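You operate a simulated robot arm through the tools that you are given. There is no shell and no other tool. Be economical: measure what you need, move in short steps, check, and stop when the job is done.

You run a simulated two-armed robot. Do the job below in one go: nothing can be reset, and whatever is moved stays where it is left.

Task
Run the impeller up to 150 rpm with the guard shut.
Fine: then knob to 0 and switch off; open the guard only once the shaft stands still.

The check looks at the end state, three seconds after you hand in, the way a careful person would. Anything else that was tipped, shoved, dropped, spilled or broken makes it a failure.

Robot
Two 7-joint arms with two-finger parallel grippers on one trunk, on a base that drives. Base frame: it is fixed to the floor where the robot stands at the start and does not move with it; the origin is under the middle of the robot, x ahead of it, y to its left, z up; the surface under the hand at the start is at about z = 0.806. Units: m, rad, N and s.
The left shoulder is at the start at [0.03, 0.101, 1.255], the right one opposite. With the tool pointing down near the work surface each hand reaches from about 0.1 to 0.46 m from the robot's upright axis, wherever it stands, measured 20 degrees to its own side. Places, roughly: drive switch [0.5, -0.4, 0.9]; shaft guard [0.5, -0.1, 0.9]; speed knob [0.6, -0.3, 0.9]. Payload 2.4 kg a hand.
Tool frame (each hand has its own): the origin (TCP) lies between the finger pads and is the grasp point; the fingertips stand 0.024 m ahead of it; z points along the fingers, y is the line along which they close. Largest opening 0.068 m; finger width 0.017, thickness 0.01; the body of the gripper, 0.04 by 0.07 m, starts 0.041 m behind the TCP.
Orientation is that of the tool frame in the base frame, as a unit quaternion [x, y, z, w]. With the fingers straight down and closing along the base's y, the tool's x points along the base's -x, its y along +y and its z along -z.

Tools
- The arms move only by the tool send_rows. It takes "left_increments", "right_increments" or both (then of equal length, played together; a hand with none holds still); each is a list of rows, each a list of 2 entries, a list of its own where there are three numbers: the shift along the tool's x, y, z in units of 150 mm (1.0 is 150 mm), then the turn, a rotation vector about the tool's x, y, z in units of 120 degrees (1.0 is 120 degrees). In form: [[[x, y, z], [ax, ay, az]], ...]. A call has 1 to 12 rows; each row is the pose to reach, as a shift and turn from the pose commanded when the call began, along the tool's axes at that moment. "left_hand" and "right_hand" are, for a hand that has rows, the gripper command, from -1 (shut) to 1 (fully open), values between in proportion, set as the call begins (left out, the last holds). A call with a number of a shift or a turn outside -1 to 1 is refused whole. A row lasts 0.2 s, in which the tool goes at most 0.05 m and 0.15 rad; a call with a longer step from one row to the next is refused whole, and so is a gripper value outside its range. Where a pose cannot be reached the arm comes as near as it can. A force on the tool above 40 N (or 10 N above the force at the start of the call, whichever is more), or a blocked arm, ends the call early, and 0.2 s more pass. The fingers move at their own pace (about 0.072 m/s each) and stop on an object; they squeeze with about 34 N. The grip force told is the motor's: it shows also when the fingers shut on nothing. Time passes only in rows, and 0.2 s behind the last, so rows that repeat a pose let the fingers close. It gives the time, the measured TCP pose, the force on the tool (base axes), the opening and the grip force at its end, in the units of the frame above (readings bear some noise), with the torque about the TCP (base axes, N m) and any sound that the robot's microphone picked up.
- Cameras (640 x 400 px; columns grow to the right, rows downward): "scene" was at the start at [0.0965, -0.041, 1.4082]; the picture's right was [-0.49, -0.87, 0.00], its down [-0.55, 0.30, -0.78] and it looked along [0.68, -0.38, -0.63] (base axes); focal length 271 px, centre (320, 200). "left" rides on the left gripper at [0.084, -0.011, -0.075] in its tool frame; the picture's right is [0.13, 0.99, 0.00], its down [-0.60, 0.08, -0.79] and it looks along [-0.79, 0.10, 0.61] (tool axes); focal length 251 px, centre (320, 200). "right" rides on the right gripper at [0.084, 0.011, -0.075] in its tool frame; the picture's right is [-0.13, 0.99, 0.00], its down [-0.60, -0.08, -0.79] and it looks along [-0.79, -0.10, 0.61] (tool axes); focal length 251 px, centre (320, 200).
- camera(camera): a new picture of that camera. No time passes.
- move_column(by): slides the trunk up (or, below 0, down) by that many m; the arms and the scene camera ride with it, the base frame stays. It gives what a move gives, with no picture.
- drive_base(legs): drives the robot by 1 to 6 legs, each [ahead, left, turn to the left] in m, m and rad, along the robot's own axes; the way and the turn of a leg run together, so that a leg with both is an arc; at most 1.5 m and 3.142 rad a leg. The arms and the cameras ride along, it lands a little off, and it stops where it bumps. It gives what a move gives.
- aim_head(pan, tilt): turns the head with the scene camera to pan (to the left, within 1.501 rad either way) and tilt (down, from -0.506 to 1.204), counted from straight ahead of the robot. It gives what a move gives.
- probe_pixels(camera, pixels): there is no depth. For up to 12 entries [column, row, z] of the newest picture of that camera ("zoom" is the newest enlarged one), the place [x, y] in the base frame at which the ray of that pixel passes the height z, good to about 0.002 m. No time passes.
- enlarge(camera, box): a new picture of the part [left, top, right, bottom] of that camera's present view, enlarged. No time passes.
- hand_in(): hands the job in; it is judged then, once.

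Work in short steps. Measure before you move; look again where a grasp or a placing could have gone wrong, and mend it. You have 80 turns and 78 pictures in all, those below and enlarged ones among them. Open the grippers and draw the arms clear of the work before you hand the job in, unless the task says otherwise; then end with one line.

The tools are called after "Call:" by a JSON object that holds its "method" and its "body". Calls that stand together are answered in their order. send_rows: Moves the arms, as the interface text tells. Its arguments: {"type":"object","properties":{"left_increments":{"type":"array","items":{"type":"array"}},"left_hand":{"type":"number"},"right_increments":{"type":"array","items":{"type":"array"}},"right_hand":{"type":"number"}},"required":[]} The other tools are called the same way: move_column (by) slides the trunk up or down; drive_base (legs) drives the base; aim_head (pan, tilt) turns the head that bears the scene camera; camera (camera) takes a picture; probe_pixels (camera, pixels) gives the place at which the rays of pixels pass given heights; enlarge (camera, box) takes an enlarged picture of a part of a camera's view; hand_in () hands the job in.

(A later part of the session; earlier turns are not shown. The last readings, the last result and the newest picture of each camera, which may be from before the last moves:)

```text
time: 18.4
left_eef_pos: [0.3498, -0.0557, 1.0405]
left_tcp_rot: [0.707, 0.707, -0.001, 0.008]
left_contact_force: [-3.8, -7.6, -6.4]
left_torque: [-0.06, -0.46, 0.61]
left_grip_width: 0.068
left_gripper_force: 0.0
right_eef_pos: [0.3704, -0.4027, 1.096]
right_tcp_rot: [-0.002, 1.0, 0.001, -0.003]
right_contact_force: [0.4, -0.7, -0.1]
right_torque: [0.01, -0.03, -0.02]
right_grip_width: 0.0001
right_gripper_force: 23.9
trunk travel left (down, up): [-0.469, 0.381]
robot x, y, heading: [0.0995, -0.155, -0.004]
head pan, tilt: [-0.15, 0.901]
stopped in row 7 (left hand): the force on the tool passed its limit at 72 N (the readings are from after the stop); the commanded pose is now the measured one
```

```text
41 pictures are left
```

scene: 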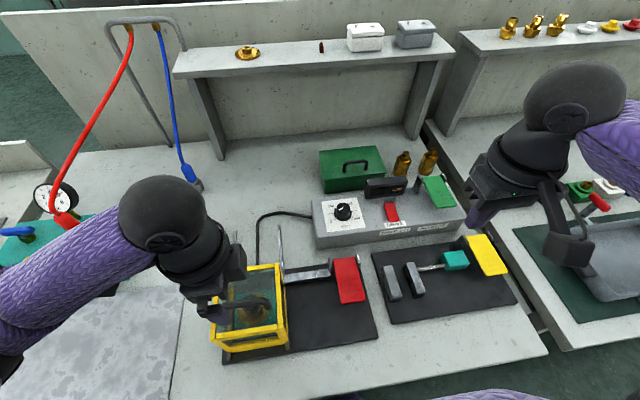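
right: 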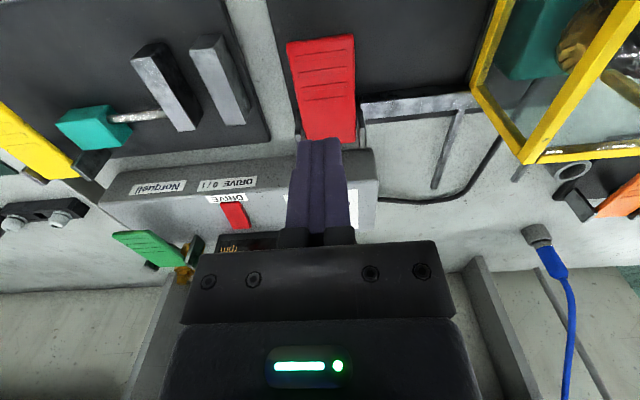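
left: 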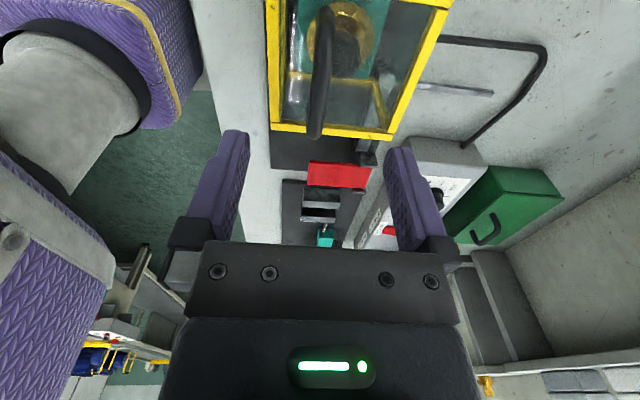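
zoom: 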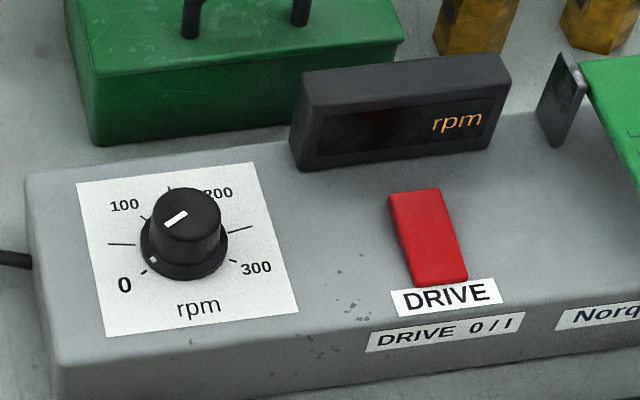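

That was likely a folded-arm self contact; the hand hangs free above the guard. I ease the left out (+x,+y) and view the switch from the right hand.

Call:
{"method": "send_rows", "body": {"left_increments": [[[0.08, 0.08, 0], [0, 0, 0]], [[0.16, 0.16, 0], [0, 0, 0]], [[0.24, 0.24, -0.1], [0, 0, 0]], [[0.32, 0.32, -0.2], [0, 0, 0]], [[0.4, 0.4, -0.3], [0, 0, 0]]]}}

Call:
{"method": "enlarge", "body": {"camera": "right", "box": [220, 30, 420, 155]}}

```text
time: 19.6
left_eef_pos: [0.4089, 0.004, 1.0862]
left_tcp_rot: [0.708, 0.706, 0.002, 0.007]
left_contact_force: [-0.4, 0.0, 0.0]
left_torque: [0.01, 0.0, 0.01]
left_grip_width: 0.0683
left_gripper_force: 0.1
right_eef_pos: [0.3698, -0.4042, 1.0956]
right_tcp_rot: [-0.002, 1.0, 0.0, -0.002]
right_contact_force: [-0.2, -0.3, 0.3]
right_torque: [-0.02, 0.0, -0.01]
right_grip_width: 0.0
right_gripper_force: 23.5
trunk travel left (down, up): [-0.469, 0.381]
robot x, y, heading: [0.1013, -0.1523, -0.002]
head pan, tilt: [-0.15, 0.901]
```

```text
3.20 times, centred on (320, 92) of right
```

zoom: 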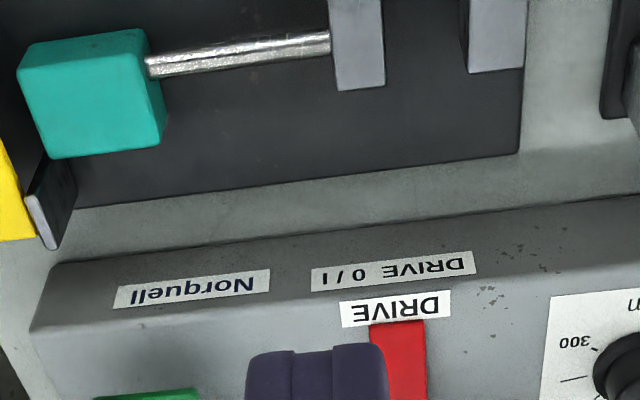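

Call:
{"method": "enlarge", "body": {"camera": "scene", "box": [370, 192, 420, 224]}}

Call:
{"method": "probe_pixels", "body": {"camera": "zoom", "pixels": [[210, 150, 0.865], [310, 150, 0.865], [265, 340, 0.86], [370, 320, 0.86], [260, 230, 0.865]]}}

```text
12.50 times, centred on (395, 208) of scene
```

zoom: 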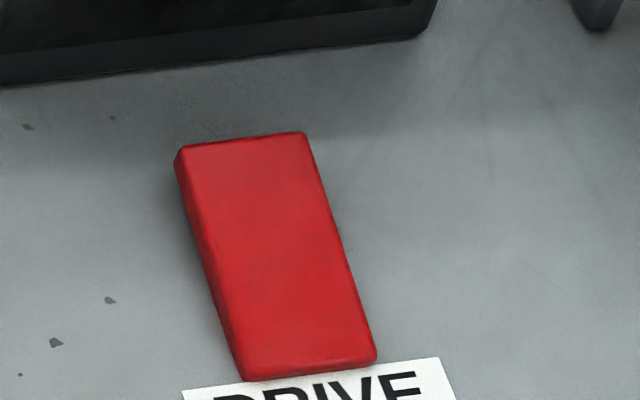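

```text
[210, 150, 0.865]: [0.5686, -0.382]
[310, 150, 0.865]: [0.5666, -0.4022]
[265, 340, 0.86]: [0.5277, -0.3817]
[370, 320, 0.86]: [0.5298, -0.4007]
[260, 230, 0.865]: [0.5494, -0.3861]
```

The rocker's near end is down, its far end raised (at ≈0.563,-0.392); so pressing the far end should switch on. It is out of reach, so I drive 0.08 ahead and 0.06 right.

Call:
{"method": "drive_base", "body": {"legs": [[0.08, -0.06, 0]]}}

Call:
{"method": "camera", "body": {"camera": "scene"}}

```text
time: 20.8
left_eef_pos: [0.4354, -0.0198, 1.0867]
left_tcp_rot: [0.706, 0.708, 0.003, 0.011]
left_contact_force: [0.7, -0.6, -0.6]
left_torque: [0.01, 0.03, 0.03]
left_grip_width: 0.0682
left_gripper_force: 0.1
right_eef_pos: [0.4008, -0.4285, 1.0984]
right_tcp_rot: [-0.005, 1.0, -0.002, 0.002]
right_contact_force: [-0.1, 0.5, -0.5]
right_torque: [0.02, 0.0, 0.01]
right_grip_width: 0.0
right_gripper_force: 22.9
trunk travel left (down, up): [-0.469, 0.381]
robot x, y, heading: [0.1354, -0.1808, 0.003]
head pan, tilt: [-0.15, 0.901]
stopped in leg 1: the robot was blocked; the commanded pose is now the measured one
```

```text
38 pictures are left
```

scene: 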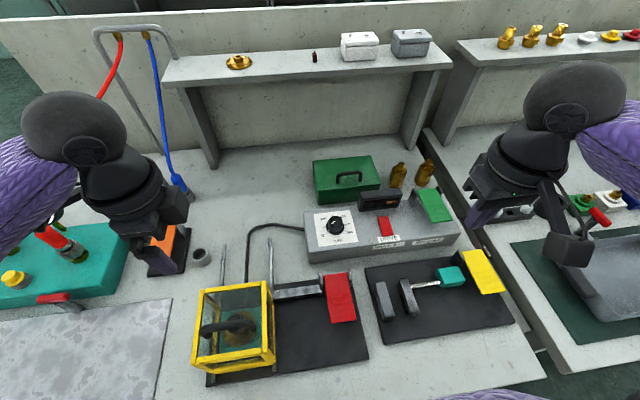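

Blocked by the table at x=0.135. I back off 1 cm and sidestep right 0.07.

Call:
{"method": "drive_base", "body": {"legs": [[-0.012, 0, 0], [0, -0.07, 0]]}}

Call:
{"method": "camera", "body": {"camera": "scene"}}

```text
time: 22.1
left_eef_pos: [0.4344, -0.0947, 1.0853]
left_tcp_rot: [0.707, 0.707, 0.001, 0.007]
left_contact_force: [0.8, -0.5, 0.7]
left_torque: [-0.02, 0.03, -0.01]
left_grip_width: 0.0681
left_gripper_force: 0.1
right_eef_pos: [0.3985, -0.5045, 1.0949]
right_tcp_rot: [-0.005, 1.0, 0.001, -0.003]
right_contact_force: [-0.2, 0.1, 1.1]
right_torque: [0.0, -0.02, -0.01]
right_grip_width: 0.0
right_gripper_force: 23.3
trunk travel left (down, up): [-0.469, 0.381]
robot x, y, heading: [0.127, -0.2513, 0.005]
head pan, tilt: [-0.15, 0.901]
```

```text
37 pictures are left
```

scene: 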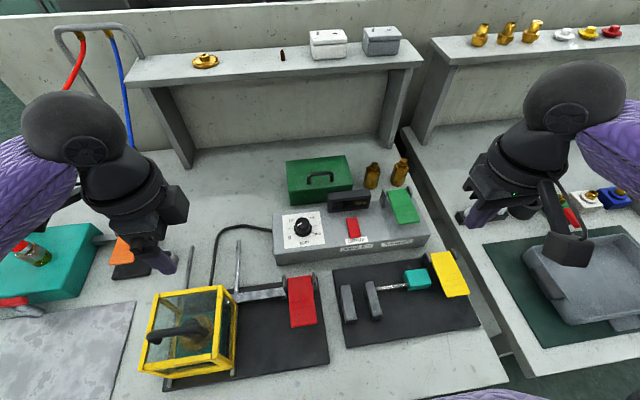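

I probe rocker ends, knob top and display in this view after an enlargement.

Call:
{"method": "enlarge", "body": {"camera": "scene", "box": [270, 190, 390, 265]}}

Call:
{"method": "probe_pixels", "body": {"camera": "zoom", "pixels": [[438, 160, 0.868], [455, 235, 0.86], [430, 185, 0.868], [172, 192, 0.876], [172, 192, 0.882], [180, 215, 0.856]]}}

```text
5.33 times, centred on (330, 228) of scene
```

zoom: 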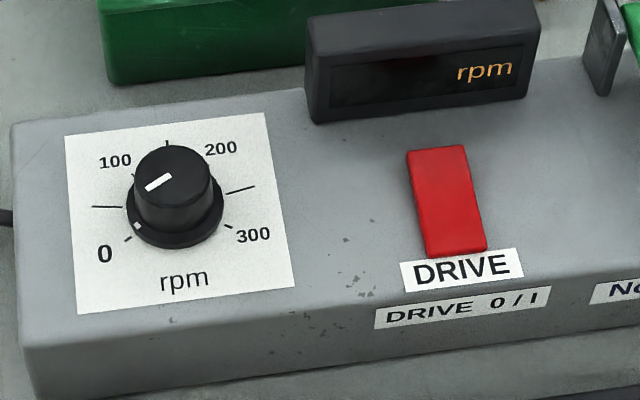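

```text
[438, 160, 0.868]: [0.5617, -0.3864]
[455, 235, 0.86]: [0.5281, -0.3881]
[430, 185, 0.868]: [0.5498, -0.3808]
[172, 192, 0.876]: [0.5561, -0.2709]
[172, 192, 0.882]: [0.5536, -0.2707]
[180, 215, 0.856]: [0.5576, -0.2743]
```

Rocker far end at ≈(0.560,-0.387), knob axis ≈(0.556,-0.272). I move the shut right hand above the rocker's far half.

Call:
{"method": "send_rows", "body": {"right_increments": [[[-0.12, 0.1, 0.05], [0, 0, 0]], [[-0.24, 0.2, 0.1], [0, 0, 0]], [[-0.36, 0.3, 0.2], [0, 0, 0]], [[-0.48, 0.4, 0.3], [0, 0, 0]], [[-0.6, 0.5, 0.4], [0, 0, 0]], [[-0.72, 0.6, 0.5], [0, 0, 0]], [[-0.84, 0.7, 0.6], [0, 0, 0]], [[-0.95, 0.777, 0.7], [0, 0, 0]], [[-1.0, 0.777, 0.8], [0, 0, 0]], [[-1.0, 0.777, 0.9], [0, 0, 0]]]}}

Call:
{"method": "enlarge", "body": {"camera": "scene", "box": [270, 165, 430, 265]}}

Call:
{"method": "camera", "body": {"camera": "right"}}

```text
time: 24.3
left_eef_pos: [0.435, -0.0958, 1.0853]
left_tcp_rot: [0.706, 0.709, 0.001, 0.007]
left_contact_force: [0.5, 0.2, 0.6]
left_torque: [0.01, -0.04, 0.02]
left_grip_width: 0.0681
left_gripper_force: 0.1
right_eef_pos: [0.5479, -0.3855, 0.9587]
right_tcp_rot: [-0.005, 1.0, 0.001, -0.003]
right_contact_force: [-0.4, -0.1, -0.4]
right_torque: [-0.03, 0.01, 0.01]
right_grip_width: 0.0002
right_gripper_force: 24.0
trunk travel left (down, up): [-0.469, 0.381]
robot x, y, heading: [0.1275, -0.2533, 0.007]
head pan, tilt: [-0.15, 0.901]
```

```text
4.00 times, centred on (350, 215) of scene
```

zoom: 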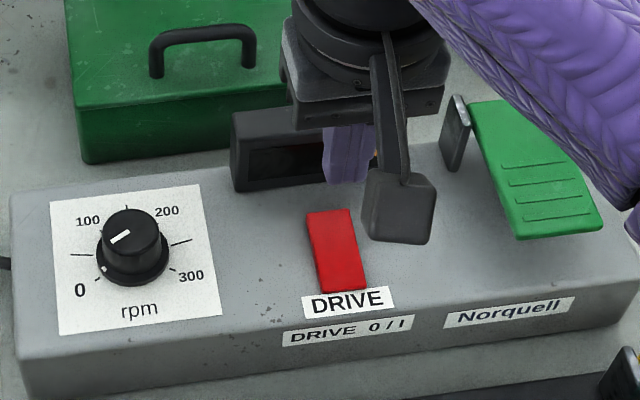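

```text
34 pictures are left
```

right: 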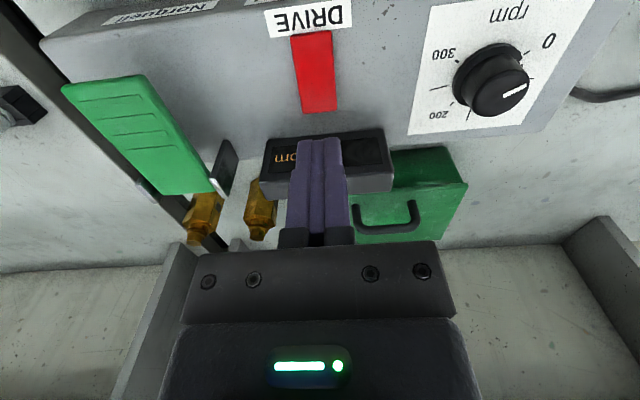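

I check the rocker ends once more from the right camera: far end (319,108), near end (312,33).

Call:
{"method": "probe_pixels", "body": {"camera": "right", "pixels": [[319, 108, 0.868], [312, 33, 0.86], [497, 93, 0.878], [490, 72, 0.856], [325, 135, 0.895]]}}

```text
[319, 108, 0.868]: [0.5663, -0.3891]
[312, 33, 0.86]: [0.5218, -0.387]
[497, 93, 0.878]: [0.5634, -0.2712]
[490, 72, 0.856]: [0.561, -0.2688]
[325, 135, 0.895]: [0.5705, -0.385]
```

I shift 8 mm ahead and lower onto the rocker's far end in small steps.

Call:
{"method": "send_rows", "body": {"right_increments": [[[-0.055, -0.015, 0.1], [0, 0, 0]], [[-0.055, -0.015, 0.2], [0, 0, 0]], [[-0.055, -0.015, 0.3], [0, 0, 0]], [[-0.055, -0.015, 0.38], [0, 0, 0]], [[-0.055, -0.015, 0.41], [0, 0, 0]], [[-0.055, -0.015, 0.44], [0, 0, 0]], [[-0.055, -0.015, 0.46], [0, 0, 0]], [[-0.055, -0.015, 0.48], [0, 0, 0]], [[-0.055, -0.015, 0.5], [0, 0, 0]], [[-0.055, -0.015, 0.52], [0, 0, 0]]]}}

Call:
{"method": "enlarge", "body": {"camera": "scene", "box": [270, 165, 430, 265]}}

```text
time: 26.2
left_eef_pos: [0.4337, -0.0933, 1.0839]
left_tcp_rot: [0.706, 0.709, 0.001, 0.008]
left_contact_force: [0.1, -0.4, 0.4]
left_torque: [0.02, -0.01, -0.01]
left_grip_width: 0.0682
left_gripper_force: 0.1
right_eef_pos: [0.5583, -0.3866, 0.8916]
right_tcp_rot: [-0.005, 1.0, 0.001, 0.003]
right_contact_force: [-2.1, -0.5, 18.8]
right_torque: [-0.03, 0.2, 0.0]
right_grip_width: 0.0
right_gripper_force: 23.5
trunk travel left (down, up): [-0.469, 0.381]
robot x, y, heading: [0.1243, -0.2513, 0.005]
head pan, tilt: [-0.15, 0.901]
stopped in row 9 (right hand): the force on the tool passed its limit at 46 N (the readings are from after the stop); the commanded pose is now the measured one
```

```text
4.00 times, centred on (350, 215) of scene
```

zoom: 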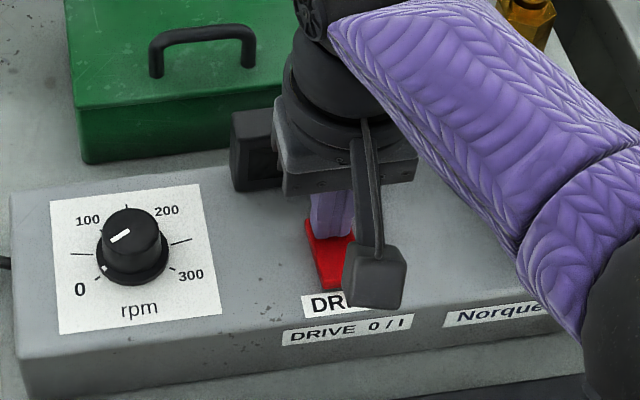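

Pressed to a hard stop; I lift and look at the rocker and the display.

Call:
{"method": "send_rows", "body": {"right_increments": [[[0, 0, -0.1], [0, 0, 0]], [[0.1, 0, -0.3], [0, 0, 0]], [[0.3, -0.1, -0.5], [0, 0, 0]], [[0.5, -0.3, -0.6], [0, 0, 0]], [[0.5, -0.6, -0.6], [0, 0, 0]]]}}

Call:
{"method": "enlarge", "body": {"camera": "scene", "box": [270, 190, 390, 265]}}

```text
time: 27.4
left_eef_pos: [0.4352, -0.0948, 1.0847]
left_tcp_rot: [0.706, 0.709, 0.001, 0.008]
left_contact_force: [-0.6, 0.2, -0.4]
left_torque: [0.01, -0.01, 0.0]
left_grip_width: 0.068
left_gripper_force: 0.0
right_eef_pos: [0.482, -0.4781, 0.9793]
right_tcp_rot: [-0.005, 1.0, 0.001, 0.0]
right_contact_force: [-0.8, -0.5, 0.2]
right_torque: [-0.01, -0.01, -0.01]
right_grip_width: 0.0
right_gripper_force: 24.1
trunk travel left (down, up): [-0.469, 0.381]
robot x, y, heading: [0.1238, -0.253, 0.003]
head pan, tilt: [-0.15, 0.901]
```

```text
5.33 times, centred on (330, 228) of scene
```

zoom: 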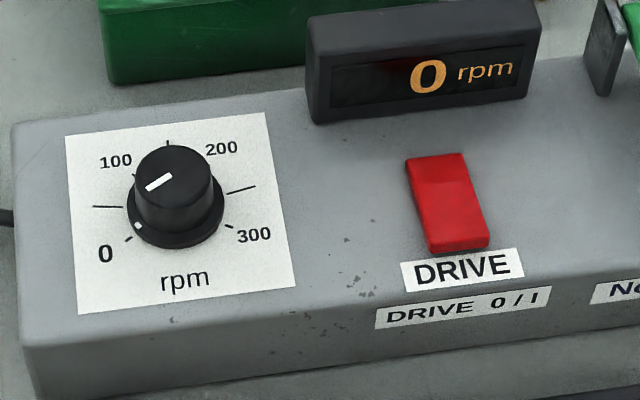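

Drive is on, display 0 rpm, knob pointer at 0. Knob centre ≈(0.563,-0.271), cap top ≈0.878. I bring the right hand over it, pre-turned −70° so I can turn it ~135° clockwise in one grip.

Call:
{"method": "send_rows", "body": {"right_increments": [[[0, 0.2, -0.1], [0, 0, 0]], [[0, 0.4, -0.2], [0, 0, 0]], [[0, 0.6, -0.2], [0, 0, 0]], [[-0.1, 0.8, -0.2], [0, 0, 0]], [[-0.2, 1.0, -0.2], [0, 0, 0]]], "right_hand": 0.4}}

Call:
{"method": "send_rows", "body": {"right_increments": [[[-0.04, 0.04, 0], [0, 0, -0.065]], [[-0.08, 0.08, 0], [0, 0, -0.13]], [[-0.12, 0.13, 0], [0, 0, -0.195]], [[-0.16, 0.17, 0], [0, 0, -0.26]], [[-0.2, 0.21, 0.05], [0, 0, -0.325]], [[-0.24, 0.25, 0.1], [0, 0, -0.39]], [[-0.28, 0.3, 0.15], [0, 0, -0.455]], [[-0.32, 0.34, 0.2], [0, 0, -0.52]], [[-0.34, 0.38, 0.2], [0, 0, -0.583]], [[-0.34, 0.38, 0.2], [0, 0, -0.583]]]}}

Call:
{"method": "enlarge", "body": {"camera": "scene", "box": [230, 165, 390, 265]}}

Call:
{"method": "camera", "body": {"camera": "right"}}

```text
time: 28.6
left_eef_pos: [0.4345, -0.0949, 1.0844]
left_tcp_rot: [0.706, 0.708, 0.0, 0.007]
left_contact_force: [0.2, 0.2, -1.1]
left_torque: [0.01, -0.01, 0.0]
left_grip_width: 0.068
left_gripper_force: 0.2
right_eef_pos: [0.513, -0.327, 1.0095]
right_tcp_rot: [-0.005, 1.0, 0.001, 0.001]
right_contact_force: [0.0, 0.1, 0.3]
right_torque: [0.02, 0.03, 0.01]
right_grip_width: 0.0476
right_gripper_force: 0.0
trunk travel left (down, up): [-0.469, 0.381]
robot x, y, heading: [0.1275, -0.2519, 0.005]
head pan, tilt: [-0.15, 0.901]
```

```text
time: 30.8
left_eef_pos: [0.4341, -0.0944, 1.0842]
left_tcp_rot: [0.706, 0.708, 0.002, 0.007]
left_contact_force: [0.0, 0.0, -0.7]
left_torque: [0.0, -0.04, 0.06]
left_grip_width: 0.0679
left_gripper_force: 0.1
right_eef_pos: [0.5628, -0.2713, 0.9796]
right_tcp_rot: [-0.578, 0.816, -0.001, 0.001]
right_contact_force: [0.5, 0.0, 1.7]
right_torque: [-0.02, -0.01, 0.01]
right_grip_width: 0.0478
right_gripper_force: 0.1
trunk travel left (down, up): [-0.469, 0.381]
robot x, y, heading: [0.1291, -0.2506, 0.004]
head pan, tilt: [-0.15, 0.901]
```

```text
4.00 times, centred on (310, 215) of scene
```

zoom: 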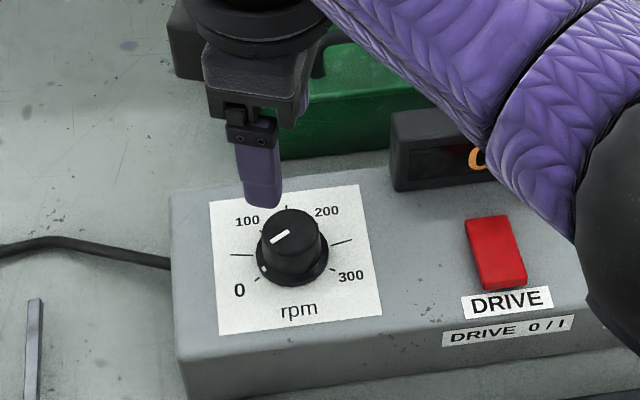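

```text
30 pictures are left
```

right: 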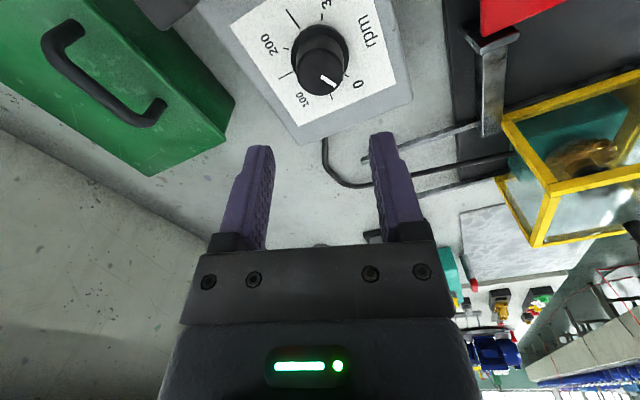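

Call:
{"method": "probe_pixels", "body": {"camera": "right", "pixels": [[320, 72, 0.878], [294, 75, 0.87], [345, 75, 0.87], [320, 95, 0.878]]}}

```text
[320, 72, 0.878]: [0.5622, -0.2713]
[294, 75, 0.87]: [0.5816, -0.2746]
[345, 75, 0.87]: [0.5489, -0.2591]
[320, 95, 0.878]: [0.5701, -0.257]
```

Centre confirmed at (0.562,-0.271). I descend and close on the cap.

Call:
{"method": "send_rows", "body": {"right_increments": [[[0, 0, 0.12], [0, 0, 0]], [[0, 0, 0.24], [0, 0, 0]], [[0, 0, 0.36], [0, 0, 0]], [[0, 0, 0.46], [0, 0, 0]], [[0, 0, 0.54], [0, 0, 0]], [[0, 0, 0.6], [0, 0, 0]]]}}

Call:
{"method": "send_rows", "body": {"right_increments": [[[0, 0, 0], [0, 0, 0]], [[0, 0, 0], [0, 0, 0]], [[0, 0, 0], [0, 0, 0]]], "right_hand": -1}}

Call:
{"method": "enlarge", "body": {"camera": "scene", "box": [230, 165, 390, 265]}}

```text
time: 32.2
left_eef_pos: [0.4349, -0.0943, 1.0846]
left_tcp_rot: [0.706, 0.709, 0.001, 0.006]
left_contact_force: [-0.5, -0.1, 0.2]
left_torque: [0.01, 0.01, 0.02]
left_grip_width: 0.0681
left_gripper_force: 0.0
right_eef_pos: [0.5531, -0.2734, 0.8921]
right_tcp_rot: [-0.577, 0.817, -0.001, 0.003]
right_contact_force: [1.5, -1.4, -0.6]
right_torque: [-0.05, -0.06, -0.03]
right_grip_width: 0.0488
right_gripper_force: 0.0
right hand out of reach, approached as far as the arm can: row 4, 5, 6
trunk travel left (down, up): [-0.469, 0.381]
robot x, y, heading: [0.1257, -0.2528, 0.006]
head pan, tilt: [-0.15, 0.901]
```

```text
time: 32.8
left_eef_pos: [0.438, -0.0958, 1.0838]
left_tcp_rot: [0.707, 0.708, -0.001, 0.006]
left_contact_force: [-0.2, -0.1, 0.0]
left_torque: [0.0, 0.02, 0.03]
left_grip_width: 0.0679
left_gripper_force: 0.0
right_eef_pos: [0.5595, -0.2774, 0.8932]
right_tcp_rot: [-0.576, 0.818, -0.005, 0.005]
right_contact_force: [17.2, -1.3, -12.3]
right_torque: [-0.56, -0.39, -0.08]
right_grip_width: 0.0333
right_gripper_force: 44.8
trunk travel left (down, up): [-0.469, 0.381]
robot x, y, heading: [0.1266, -0.2527, 0.005]
head pan, tilt: [-0.15, 0.901]
stopped in row 3 (right hand): the force on the tool passed its limit at 43 N (the readings are from after the stop); the commanded pose is now the measured one
```

```text
4.00 times, centred on (310, 215) of scene
```

zoom: 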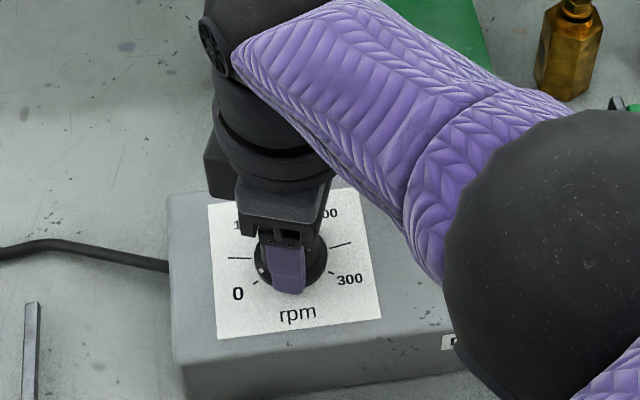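

Slightly out of reach (x fell short ~5 mm). I open, lift both hands, then lower the trunk 0.12 m to gain horizontal reach.

Call:
{"method": "send_rows", "body": {"right_increments": [[[0, 0, 0], [0, 0, 0]], [[0, 0, 0], [0, 0, 0]], [[0, 0, -0.15], [0, 0, 0]], [[0, 0, -0.35], [0, 0, 0]], [[0, 0, -0.6], [0, 0, 0]], [[0, 0, -0.8], [0, 0, 0]], [[0, 0, -1], [0, 0, 0]]], "right_hand": 0.4, "left_increments": [[[0, 0, 0], [0, 0, 0]], [[0, 0, 0], [0, 0, 0]], [[0, 0, -0.15], [0, 0, 0]], [[0, 0, -0.35], [0, 0, 0]], [[0, 0, -0.6], [0, 0, 0]], [[0, 0, -0.7], [0, 0, 0]], [[0, 0, -0.8], [0, 0, 0]]]}}

Call:
{"method": "move_column", "body": {"by": -0.12}}

Call:
{"method": "camera", "body": {"camera": "scene"}}

```text
time: 34.4
left_eef_pos: [0.4351, -0.0933, 1.2041]
left_tcp_rot: [0.706, 0.708, 0.0, 0.008]
left_contact_force: [0.2, -0.4, 0.6]
left_torque: [0.01, -0.04, 0.01]
left_grip_width: 0.0681
left_gripper_force: 0.1
right_eef_pos: [0.5528, -0.2748, 1.0444]
right_tcp_rot: [-0.577, 0.817, -0.006, 0.005]
right_contact_force: [1.0, -0.2, -0.3]
right_torque: [0.01, 0.01, -0.04]
right_grip_width: 0.0476
right_gripper_force: 0.1
trunk travel left (down, up): [-0.469, 0.381]
robot x, y, heading: [0.1271, -0.2505, 0.002]
head pan, tilt: [-0.15, 0.901]
```

```text
time: 35.9
left_eef_pos: [0.4327, -0.0948, 1.0848]
left_tcp_rot: [0.707, 0.707, 0.002, 0.008]
left_contact_force: [2.1, -1.0, -1.3]
left_torque: [-0.06, 0.14, -0.22]
left_grip_width: 0.0681
left_gripper_force: 0.1
right_eef_pos: [0.5534, -0.2764, 0.923]
right_tcp_rot: [-0.577, 0.817, -0.005, 0.006]
right_contact_force: [0.1, -0.4, 0.2]
right_torque: [0.03, 0.0, -0.02]
right_grip_width: 0.0477
right_gripper_force: 0.0
trunk travel left (down, up): [-0.349, 0.501]
robot x, y, heading: [0.1266, -0.2538, 0.004]
head pan, tilt: [-0.15, 0.901]
```

```text
28 pictures are left
```

scene: 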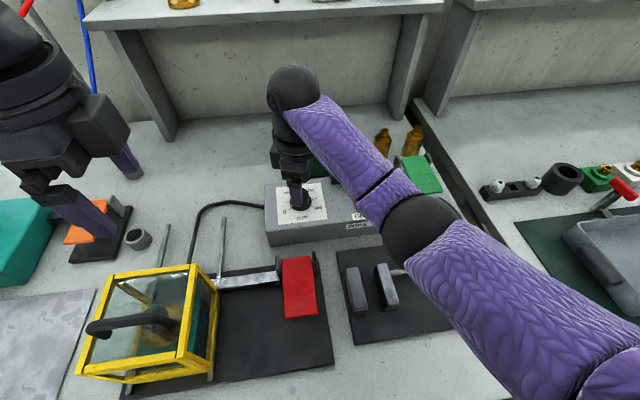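

Now in better reach at (0.553,-0.276,0.923). I correct +9 mm x, +5 mm y and descend to z 0.888.

Call:
{"method": "send_rows", "body": {"right_increments": [[[-0.03, -0.03, 0], [0, 0, 0]], [[-0.052, -0.045, 0], [0, 0, 0]], [[-0.052, -0.045, 0.06], [0, 0, 0]], [[-0.052, -0.045, 0.12], [0, 0, 0]], [[-0.052, -0.045, 0.18], [0, 0, 0]], [[-0.052, -0.045, 0.233], [0, 0, 0]], [[-0.052, -0.045, 0.233], [0, 0, 0]]]}}

Call:
{"method": "enlarge", "body": {"camera": "scene", "box": [250, 170, 380, 251]}}

```text
time: 37.5
left_eef_pos: [0.4351, -0.0941, 1.0844]
left_tcp_rot: [0.706, 0.708, 0.001, 0.007]
left_contact_force: [2.3, -1.7, -1.1]
left_torque: [-0.04, 0.11, -0.11]
left_grip_width: 0.0681
left_gripper_force: 0.1
right_eef_pos: [0.563, -0.2698, 0.8895]
right_tcp_rot: [-0.577, 0.817, -0.005, 0.006]
right_contact_force: [0.5, 0.0, 0.1]
right_torque: [-0.01, 0.01, 0.01]
right_grip_width: 0.0475
right_gripper_force: 0.0
trunk travel left (down, up): [-0.349, 0.501]
robot x, y, heading: [0.1272, -0.2534, 0.004]
head pan, tilt: [-0.15, 0.901]
```

```text
4.92 times, centred on (315, 210) of scene
```

zoom: 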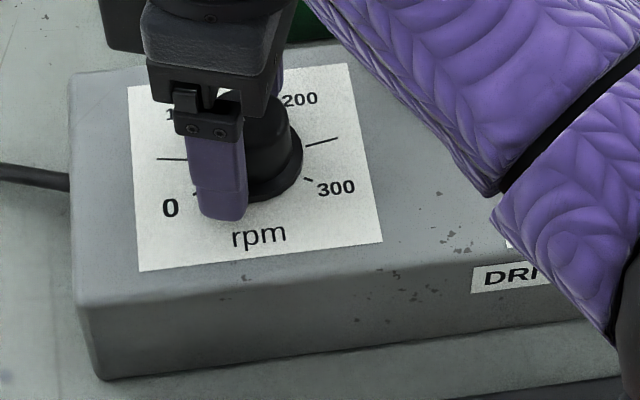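

Fingers straddle the cap well centred. I close.

Call:
{"method": "send_rows", "body": {"right_increments": [[[0, 0, 0], [0, 0, 0]], [[0, 0, 0], [0, 0, 0]], [[0, 0, 0], [0, 0, 0]]], "right_hand": -1}}

```text
time: 38.3
left_eef_pos: [0.4325, -0.0939, 1.0858]
left_tcp_rot: [0.707, 0.707, 0.002, 0.008]
left_contact_force: [2.2, -1.7, -2.0]
left_torque: [-0.06, 0.1, -0.19]
left_grip_width: 0.0681
left_gripper_force: 0.1
right_eef_pos: [0.5621, -0.2697, 0.8908]
right_tcp_rot: [-0.577, 0.817, -0.006, 0.007]
right_contact_force: [-2.0, 4.8, 30.1]
right_torque: [0.42, 0.87, 0.01]
right_grip_width: 0.0331
right_gripper_force: 45.3
trunk travel left (down, up): [-0.349, 0.501]
robot x, y, heading: [0.1262, -0.25, -0.0]
head pan, tilt: [-0.15, 0.901]
```

Gripped (33 mm) with some upward force; I ease up 1.5 mm and turn 30° clockwise, then check the display.

Call:
{"method": "send_rows", "body": {"right_increments": [[[0, 0, -0.01], [0, 0, 0.05]], [[0, 0, -0.01], [0, 0, 0.1]], [[0, 0, -0.01], [0, 0, 0.15]], [[0, 0, -0.01], [0, 0, 0.2]], [[0, 0, -0.01], [0, 0, 0.25]]]}}

Call:
{"method": "camera", "body": {"camera": "scene"}}

```text
time: 39.5
left_eef_pos: [0.4335, -0.0939, 1.0857]
left_tcp_rot: [0.706, 0.708, 0.001, 0.006]
left_contact_force: [1.3, -1.5, -1.2]
left_torque: [-0.05, 0.09, -0.13]
left_grip_width: 0.0678
left_gripper_force: 0.1
right_eef_pos: [0.5624, -0.2701, 0.8916]
right_tcp_rot: [-0.344, 0.939, -0.004, 0.007]
right_contact_force: [7.0, 3.7, 23.0]
right_torque: [-0.79, 0.93, 0.02]
right_grip_width: 0.0335
right_gripper_force: 44.8
trunk travel left (down, up): [-0.349, 0.501]
robot x, y, heading: [0.1265, -0.2541, 0.0]
head pan, tilt: [-0.15, 0.901]
```

```text
26 pictures are left
```

scene: 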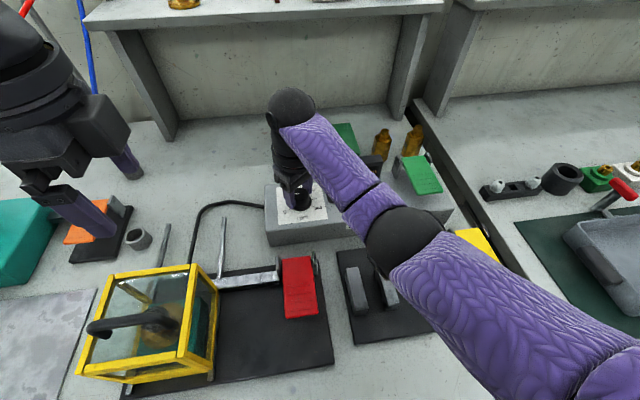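

The forearm hides the display; I try the left hand's camera.

Call:
{"method": "camera", "body": {"camera": "left"}}

```text
25 pictures are left
```

left: 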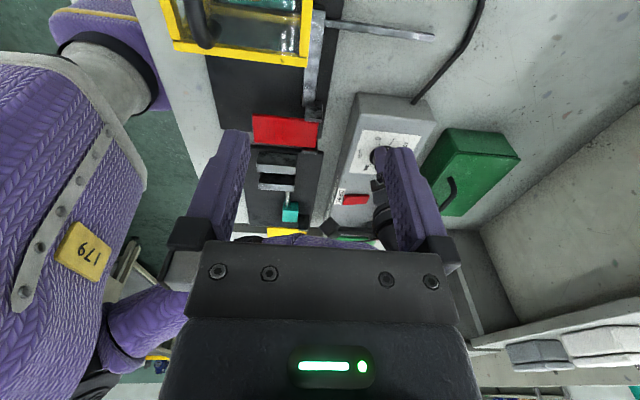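

Not visible from there either. From the ticks, 0→150 is about 112–135°. I turn to 95° total, then release to read the display.

Call:
{"method": "send_rows", "body": {"right_increments": [[[0, 0, 0], [0, 0, 0.06]], [[0, 0, 0], [0, 0, 0.12]], [[0, 0, 0], [0, 0, 0.18]], [[0, 0, 0], [0, 0, 0.24]], [[0, 0, 0], [0, 0, 0.3]], [[0, 0, 0], [0, 0, 0.36]], [[0, 0, 0], [0, 0, 0.42]], [[0, 0, 0], [0, 0, 0.48]], [[0, 0, 0], [0, 0, 0.54]]]}}

Call:
{"method": "enlarge", "body": {"camera": "scene", "box": [250, 130, 410, 230]}}

```text
time: 41.5
left_eef_pos: [0.4342, -0.0965, 1.0851]
left_tcp_rot: [0.706, 0.708, 0.001, 0.006]
left_contact_force: [1.6, -1.2, -0.9]
left_torque: [-0.05, 0.11, -0.15]
left_grip_width: 0.0678
left_gripper_force: 0.1
right_eef_pos: [0.5635, -0.2735, 0.8913]
right_tcp_rot: [0.213, 0.977, 0.001, 0.008]
right_contact_force: [15.0, -21.2, 29.2]
right_torque: [-1.17, -0.42, 0.04]
right_grip_width: 0.0332
right_gripper_force: 44.6
trunk travel left (down, up): [-0.349, 0.501]
robot x, y, heading: [0.1261, -0.2536, -0.0]
head pan, tilt: [-0.15, 0.901]
```

```text
4.00 times, centred on (330, 180) of scene
```

zoom: 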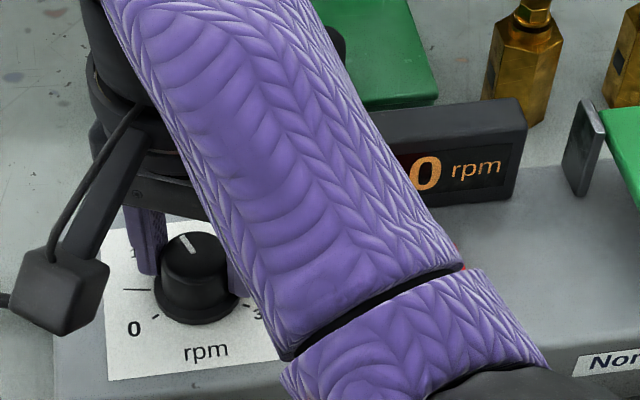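

The knob turned with the hand and the pointer is near up-left. I open, lift and back off to read the display.

Call:
{"method": "send_rows", "body": {"right_increments": [[[0, 0, 0], [0, 0, 0]], [[0, 0, 0], [0, 0, 0]], [[0, 0, -0.15], [0, 0, 0]], [[0, 0, -0.35], [0, 0, 0]], [[0, 0, -0.55], [0, 0, 0]], [[0.2, 0, -0.75], [0, 0, 0]], [[0.4, 0, -0.95], [0, 0, 0]]], "right_hand": 0.4}}

Call:
{"method": "enlarge", "body": {"camera": "scene", "box": [250, 150, 390, 237]}}

```text
time: 43.1
left_eef_pos: [0.4342, -0.0938, 1.0846]
left_tcp_rot: [0.706, 0.708, 0.001, 0.007]
left_contact_force: [1.6, -1.2, -1.7]
left_torque: [-0.05, 0.09, -0.13]
left_grip_width: 0.0681
left_gripper_force: 0.0
right_eef_pos: [0.5073, -0.2453, 1.0326]
right_tcp_rot: [0.212, 0.977, -0.001, 0.007]
right_contact_force: [-0.9, 0.6, -0.2]
right_torque: [-0.01, 0.0, 0.0]
right_grip_width: 0.0476
right_gripper_force: 0.0
trunk travel left (down, up): [-0.349, 0.501]
robot x, y, heading: [0.1241, -0.2545, 0.004]
head pan, tilt: [-0.15, 0.901]
```

```text
4.57 times, centred on (320, 194) of scene
```

zoom: 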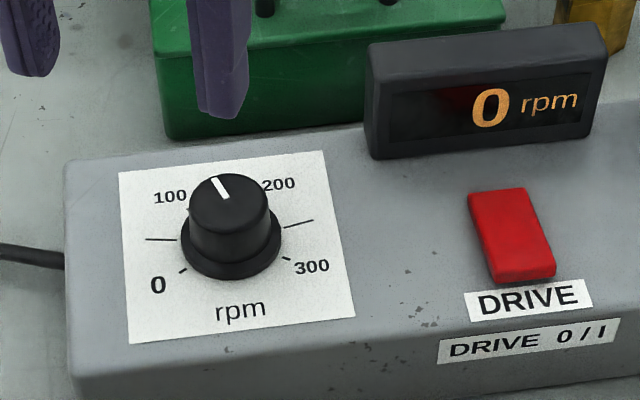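

The knob is near 150 but the display reads 0: perhaps an interlock says the guard isn't fully shut. I inspect the guard and bar.

Call:
{"method": "enlarge", "body": {"camera": "scene", "box": [60, 240, 340, 400]}}

Call:
{"method": "enlarge", "body": {"camera": "scene", "box": [60, 320, 220, 400]}}

```text
2.29 times, centred on (200, 320) of scene
```

zoom: 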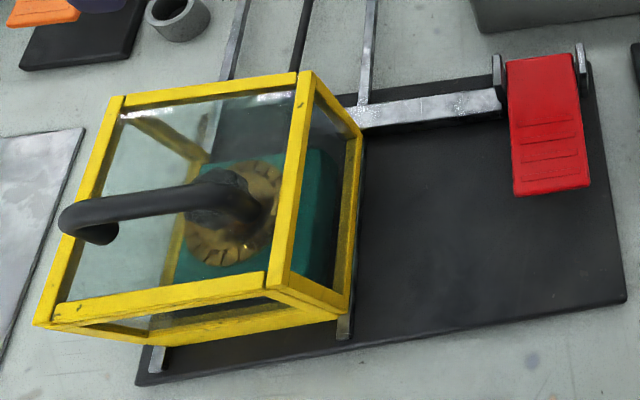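

```text
4.00 times, centred on (140, 360) of scene
```

zoom: 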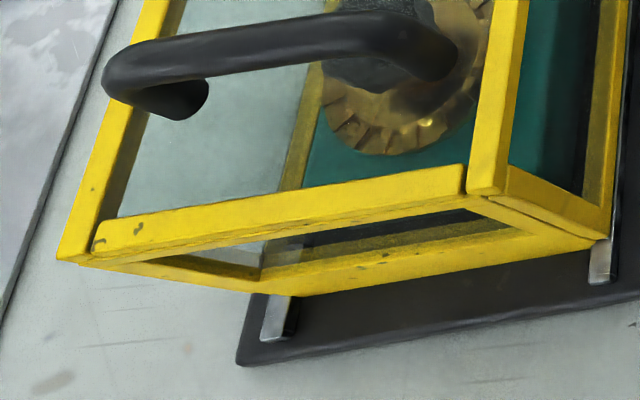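

The front seam looks nearly flush but I want a side view. I move the left hand 0.14 to the left and look with its camera (it looks toward −y and down).

Call:
{"method": "send_rows", "body": {"left_increments": [[[0.2, 0, 0], [0, 0, 0]], [[0.4, 0, 0], [0, 0, 0]], [[0.6, 0, 0.1], [0, 0, 0]], [[0.8, -0.1, 0.2], [0, 0, 0]], [[1.0, -0.2, 0.3], [0, 0, 0]]]}}

Call:
{"method": "enlarge", "body": {"camera": "left", "box": [150, 0, 470, 200]}}

```text
time: 44.3
left_eef_pos: [0.4043, 0.0553, 1.0382]
left_tcp_rot: [0.706, 0.708, 0.002, 0.007]
left_contact_force: [0.0, -0.4, 0.0]
left_torque: [-0.02, 0.01, 0.01]
left_grip_width: 0.0676
left_gripper_force: 0.1
right_eef_pos: [0.5075, -0.245, 1.0327]
right_tcp_rot: [0.211, 0.977, -0.001, 0.008]
right_contact_force: [0.1, 0.3, 0.1]
right_torque: [0.03, 0.01, 0.0]
right_grip_width: 0.0474
right_gripper_force: 0.0
trunk travel left (down, up): [-0.349, 0.501]
robot x, y, heading: [0.1257, -0.2538, 0.006]
head pan, tilt: [-0.15, 0.901]
```

```text
2.00 times, centred on (310, 100) of left
```

zoom: 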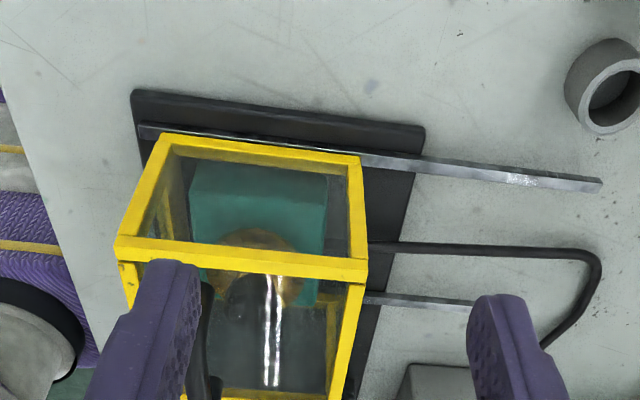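

Call:
{"method": "enlarge", "body": {"camera": "left", "box": [190, 50, 290, 150]}}

Call:
{"method": "enlarge", "body": {"camera": "scene", "box": [150, 250, 310, 350]}}

```text
4.00 times, centred on (240, 100) of left
```

zoom: 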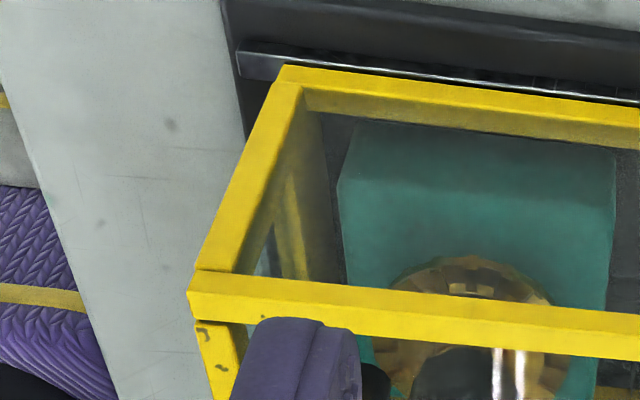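

```text
4.00 times, centred on (230, 300) of scene
```

zoom: 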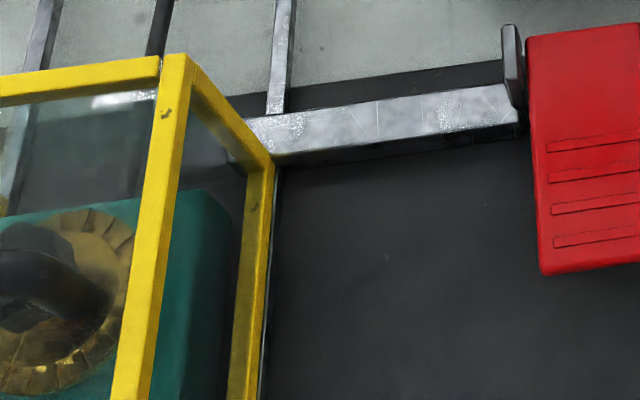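

I check the paddle height (near-left corner) and the bar top in this view, plus where the knob pointer stands.

Call:
{"method": "probe_pixels", "body": {"camera": "zoom", "pixels": [[541, 273, 0.83], [541, 273, 0.85], [278, 160, 0.82], [278, 160, 0.83], [278, 160, 0.84], [515, 125, 0.82], [515, 125, 0.84], [250, 120, 0.83], [500, 95, 0.83], [273, 165, 0.82]]}}

```text
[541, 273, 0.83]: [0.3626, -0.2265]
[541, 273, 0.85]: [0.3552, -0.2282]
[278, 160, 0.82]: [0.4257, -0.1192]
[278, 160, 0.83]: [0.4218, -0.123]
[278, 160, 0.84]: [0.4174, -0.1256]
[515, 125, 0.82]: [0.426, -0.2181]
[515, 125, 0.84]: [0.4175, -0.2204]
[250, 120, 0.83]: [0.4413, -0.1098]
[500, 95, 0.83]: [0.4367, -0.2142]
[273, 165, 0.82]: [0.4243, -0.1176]
```

The guard's rear edge is about at the bar's near edge, so it may not be quite home. I re-grip the handle with the left hand to press it firmly shut.

Call:
{"method": "send_rows", "body": {"left_increments": [[[-0.2, -0.1, 0], [0, 0, 0]], [[-0.4, -0.2, 0], [0, 0, 0]], [[-0.6, -0.3, 0], [0, 0, 0]], [[-0.77, -0.367, 0], [0, 0, 0]], [[-0.77, -0.367, 0.15], [0, 0, 0]], [[-0.77, -0.367, 0.3], [0, 0, 0]], [[-0.77, -0.367, 0.45], [0, 0, 0]], [[-0.77, -0.367, 0.56], [0, 0, 0]], [[-0.77, -0.367, 0.56], [0, 0, 0]]]}}

Call:
{"method": "enlarge", "body": {"camera": "scene", "box": [40, 210, 340, 400]}}

```text
time: 46.3
left_eef_pos: [0.3601, -0.0589, 0.9535]
left_tcp_rot: [0.706, 0.708, 0.001, 0.006]
left_contact_force: [-0.1, 0.7, 0.2]
left_torque: [0.02, 0.0, 0.04]
left_grip_width: 0.068
left_gripper_force: 0.1
left hand out of reach, approached as far as the arm can: row 5, 6, 7, 8, 9
right_eef_pos: [0.5073, -0.2446, 1.0335]
right_tcp_rot: [0.211, 0.977, 0.001, 0.006]
right_contact_force: [0.1, -0.1, 0.1]
right_torque: [0.0, 0.03, -0.02]
right_grip_width: 0.0477
right_gripper_force: 0.1
trunk travel left (down, up): [-0.349, 0.501]
robot x, y, heading: [0.1277, -0.2494, 0.006]
head pan, tilt: [-0.15, 0.901]
```

```text
2.11 times, centred on (190, 305) of scene
```

zoom: 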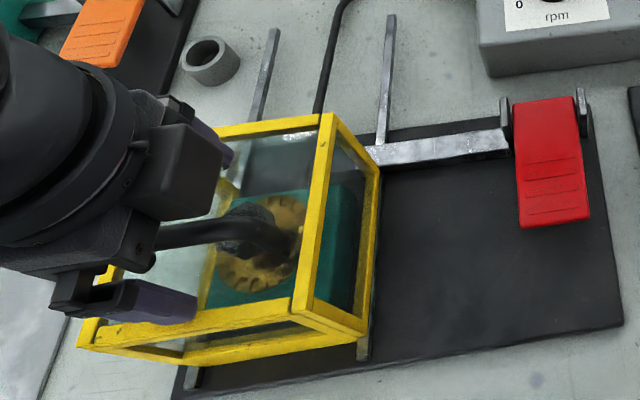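

The left arm is folded to its limit (x=0.36), so previously the stop may have been the arm, not the guard. I lift the left, swing the right hand away, then drive back 0.07 and left 0.05.

Call:
{"method": "send_rows", "body": {"left_increments": [[[0, 0, -0.1], [0, 0, 0]], [[0, 0, -0.2], [0, 0, 0]], [[0, 0, -0.3], [0, 0, 0]], [[0, 0, -0.4], [0, 0, 0]], [[0, 0, -0.5], [0, 0, 0]]], "right_increments": [[[0, 0, -0.2], [0, 0, 0]], [[0, -0.25, -0.4], [0, 0, 0]], [[0, -0.5, -0.5], [0, 0, 0]], [[0, -0.75, -0.5], [0, 0, 0]], [[0, -1, -0.5], [0, 0, 0]]]}}

Call:
{"method": "drive_base", "body": {"legs": [[-0.07, 0, 0], [0, 0.05, 0]]}}

Call:
{"method": "camera", "body": {"camera": "scene"}}

```text
time: 47.6
left_eef_pos: [0.3599, -0.0599, 1.0267]
left_tcp_rot: [0.711, 0.703, -0.001, 0.012]
left_contact_force: [6.8, -10.2, -11.4]
left_torque: [-0.42, 0.16, -0.32]
left_grip_width: 0.0682
left_gripper_force: 0.1
right_eef_pos: [0.4454, -0.3809, 1.1071]
right_tcp_rot: [0.211, 0.977, 0.001, 0.007]
right_contact_force: [-1.0, 0.6, -0.1]
right_torque: [-0.04, -0.01, 0.01]
right_grip_width: 0.0475
right_gripper_force: 0.1
trunk travel left (down, up): [-0.349, 0.501]
robot x, y, heading: [0.1277, -0.2532, 0.003]
head pan, tilt: [-0.15, 0.901]
stopped in row 5 (left hand): the force on the tool passed its limit at 67 N (the readings are from after the stop); the commanded pose is now the measured one
```

```text
time: 49.1
left_eef_pos: [0.2905, -0.0114, 1.0271]
left_tcp_rot: [0.711, 0.703, -0.001, 0.012]
left_contact_force: [16.5, -22.7, -19.5]
left_torque: [-0.33, 0.75, -1.11]
left_grip_width: 0.0681
left_gripper_force: 0.1
right_eef_pos: [0.3743, -0.332, 1.1077]
right_tcp_rot: [0.212, 0.977, 0.0, 0.008]
right_contact_force: [-0.7, -0.4, 0.1]
right_torque: [-0.03, -0.02, 0.0]
right_grip_width: 0.0476
right_gripper_force: 0.0
trunk travel left (down, up): [-0.349, 0.501]
robot x, y, heading: [0.0542, -0.1992, 0.008]
head pan, tilt: [-0.15, 0.901]
```

```text
16 pictures are left
```

scene: 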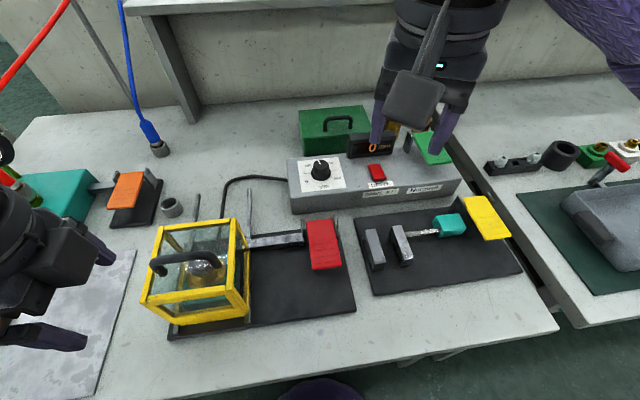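

Now robot at (0.054,-0.199). I bring the left hand over the handle (0.352,-0.058) and down.

Call:
{"method": "send_rows", "body": {"left_increments": [[[-0.08, 0.13, 0], [0, 0, 0]], [[-0.16, 0.26, 0], [0, 0, 0]], [[-0.24, 0.4, 0], [0, 0, 0]], [[-0.31, 0.42, 0.05], [0, 0, 0]], [[-0.31, 0.42, 0.2], [0, 0, 0]], [[-0.31, 0.42, 0.35], [0, 0, 0]], [[-0.31, 0.42, 0.49], [0, 0, 0]], [[-0.31, 0.42, 0.49], [0, 0, 0]]]}}

Call:
{"method": "enlarge", "body": {"camera": "scene", "box": [100, 190, 380, 365]}}

```text
time: 49.4
left_eef_pos: [0.2995, -0.0199, 1.0289]
left_tcp_rot: [0.711, 0.703, -0.004, 0.018]
left_contact_force: [5.2, -11.9, -10.8]
left_torque: [-0.39, 0.06, -0.29]
left_grip_width: 0.0679
left_gripper_force: 0.0
right_eef_pos: [0.3755, -0.3305, 1.1055]
right_tcp_rot: [0.213, 0.977, 0.001, 0.007]
right_contact_force: [-0.9, -0.1, 1.1]
right_torque: [-0.01, -0.01, 0.02]
right_grip_width: 0.0474
right_gripper_force: 0.0
trunk travel left (down, up): [-0.349, 0.501]
robot x, y, heading: [0.0575, -0.2016, 0.003]
head pan, tilt: [-0.15, 0.901]
stopped in row 1 (left hand): the force on the tool passed its limit at 54 N (the readings are from after the stop); the commanded pose is now the measured one
```

```text
2.29 times, centred on (240, 278) of scene
```

zoom: 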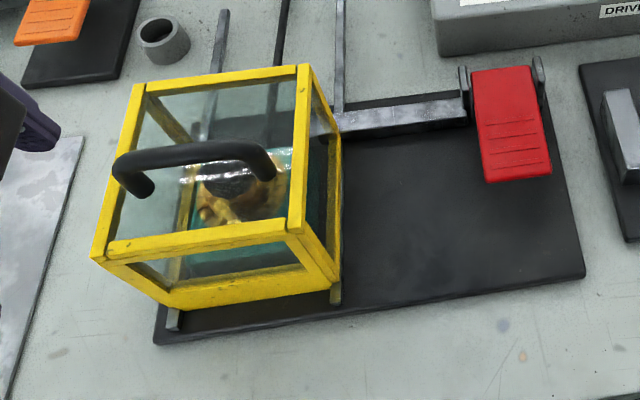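

Left arm is touching the robot itself when moving right; I move it outward first (+x and +y).

Call:
{"method": "send_rows", "body": {"left_increments": [[[0.06, 0.1, 0], [0, 0, 0]], [[0.12, 0.25, 0], [0, 0, 0]], [[0.12, 0.45, 0], [0, 0, 0]], [[0.0, 0.5, 0], [0, 0, 0]], [[-0.13, 0.5, 0], [0, 0, 0]], [[-0.25, 0.42, 0], [0, 0, 0]], [[-0.25, 0.35, 0.1], [0, 0, 0]], [[-0.25, 0.35, 0.25], [0, 0, 0]], [[-0.25, 0.35, 0.4], [0, 0, 0]], [[-0.25, 0.35, 0.5], [0, 0, 0]], [[-0.25, 0.35, 0.5], [0, 0, 0]]]}}

```text
time: 51.8
left_eef_pos: [0.354, -0.058, 0.9543]
left_tcp_rot: [0.711, 0.703, -0.004, 0.017]
left_contact_force: [-0.7, 0.1, 0.1]
left_torque: [0.04, -0.01, -0.02]
left_grip_width: 0.0681
left_gripper_force: 0.0
right_eef_pos: [0.375, -0.3311, 1.1064]
right_tcp_rot: [0.212, 0.977, 0.0, 0.007]
right_contact_force: [-0.8, -0.3, -0.3]
right_torque: [0.03, -0.01, -0.01]
right_grip_width: 0.0477
right_gripper_force: 0.0
trunk travel left (down, up): [-0.349, 0.501]
robot x, y, heading: [0.0566, -0.2022, 0.003]
head pan, tilt: [-0.15, 0.901]
```

In position around the handle. I close, then pull toward −x in 3 mm steps.

Call:
{"method": "send_rows", "body": {"left_increments": [[[0, 0, 0], [0, 0, 0]], [[0, -0.01, 0], [0, 0, 0]], [[0, -0.02, 0], [0, 0, 0]], [[0, -0.03, 0], [0, 0, 0]], [[0, -0.04, 0], [0, 0, 0]]], "left_hand": -1}}

Call:
{"method": "send_rows", "body": {"left_increments": [[[0, -0.02, 0], [0, 0, 0]], [[0, -0.04, 0], [0, 0, 0]], [[0, -0.06, 0], [0, 0, 0]], [[0, -0.08, 0], [0, 0, 0]], [[0, -0.1, 0], [0, 0, 0]], [[0, -0.12, 0], [0, 0, 0]]]}}

Call:
{"method": "enlarge", "body": {"camera": "scene", "box": [120, 120, 440, 330]}}

```text
time: 53.0
left_eef_pos: [0.3494, -0.0593, 0.9554]
left_tcp_rot: [0.711, 0.703, -0.004, 0.017]
left_contact_force: [17.8, 0.2, -0.7]
left_torque: [0.61, 0.07, 0.48]
left_grip_width: 0.0119
left_gripper_force: 31.8
right_eef_pos: [0.3774, -0.3319, 1.1056]
right_tcp_rot: [0.212, 0.977, 0.001, 0.007]
right_contact_force: [-0.2, 0.5, -0.5]
right_torque: [-0.01, 0.02, 0.01]
right_grip_width: 0.0476
right_gripper_force: 0.1
trunk travel left (down, up): [-0.349, 0.501]
robot x, y, heading: [0.058, -0.2052, -0.002]
head pan, tilt: [-0.15, 0.901]
```

```text
time: 53.5
left_eef_pos: [0.3499, -0.0582, 0.9565]
left_tcp_rot: [0.709, 0.705, -0.001, 0.019]
left_contact_force: [20.9, -1.1, -11.2]
left_torque: [0.23, 0.07, 0.35]
left_grip_width: 0.0116
left_gripper_force: 32.6
right_eef_pos: [0.3803, -0.3328, 1.1061]
right_tcp_rot: [0.214, 0.977, 0.0, 0.005]
right_contact_force: [0.1, 0.7, 0.2]
right_torque: [-0.01, 0.03, -0.02]
right_grip_width: 0.0474
right_gripper_force: 0.1
trunk travel left (down, up): [-0.349, 0.501]
robot x, y, heading: [0.0575, -0.2032, 0.001]
head pan, tilt: [-0.15, 0.901]
stopped in row 2 (left hand): the force on the tool passed its limit at 44 N (the readings are from after the stop); the commanded pose is now the measured one
```

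```text
1.90 times, centred on (280, 225) of scene
```

zoom: 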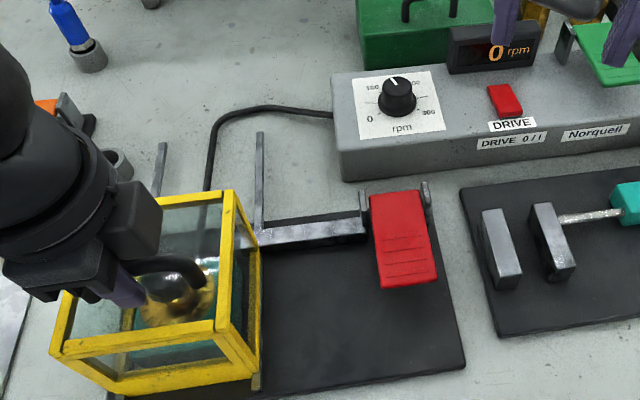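

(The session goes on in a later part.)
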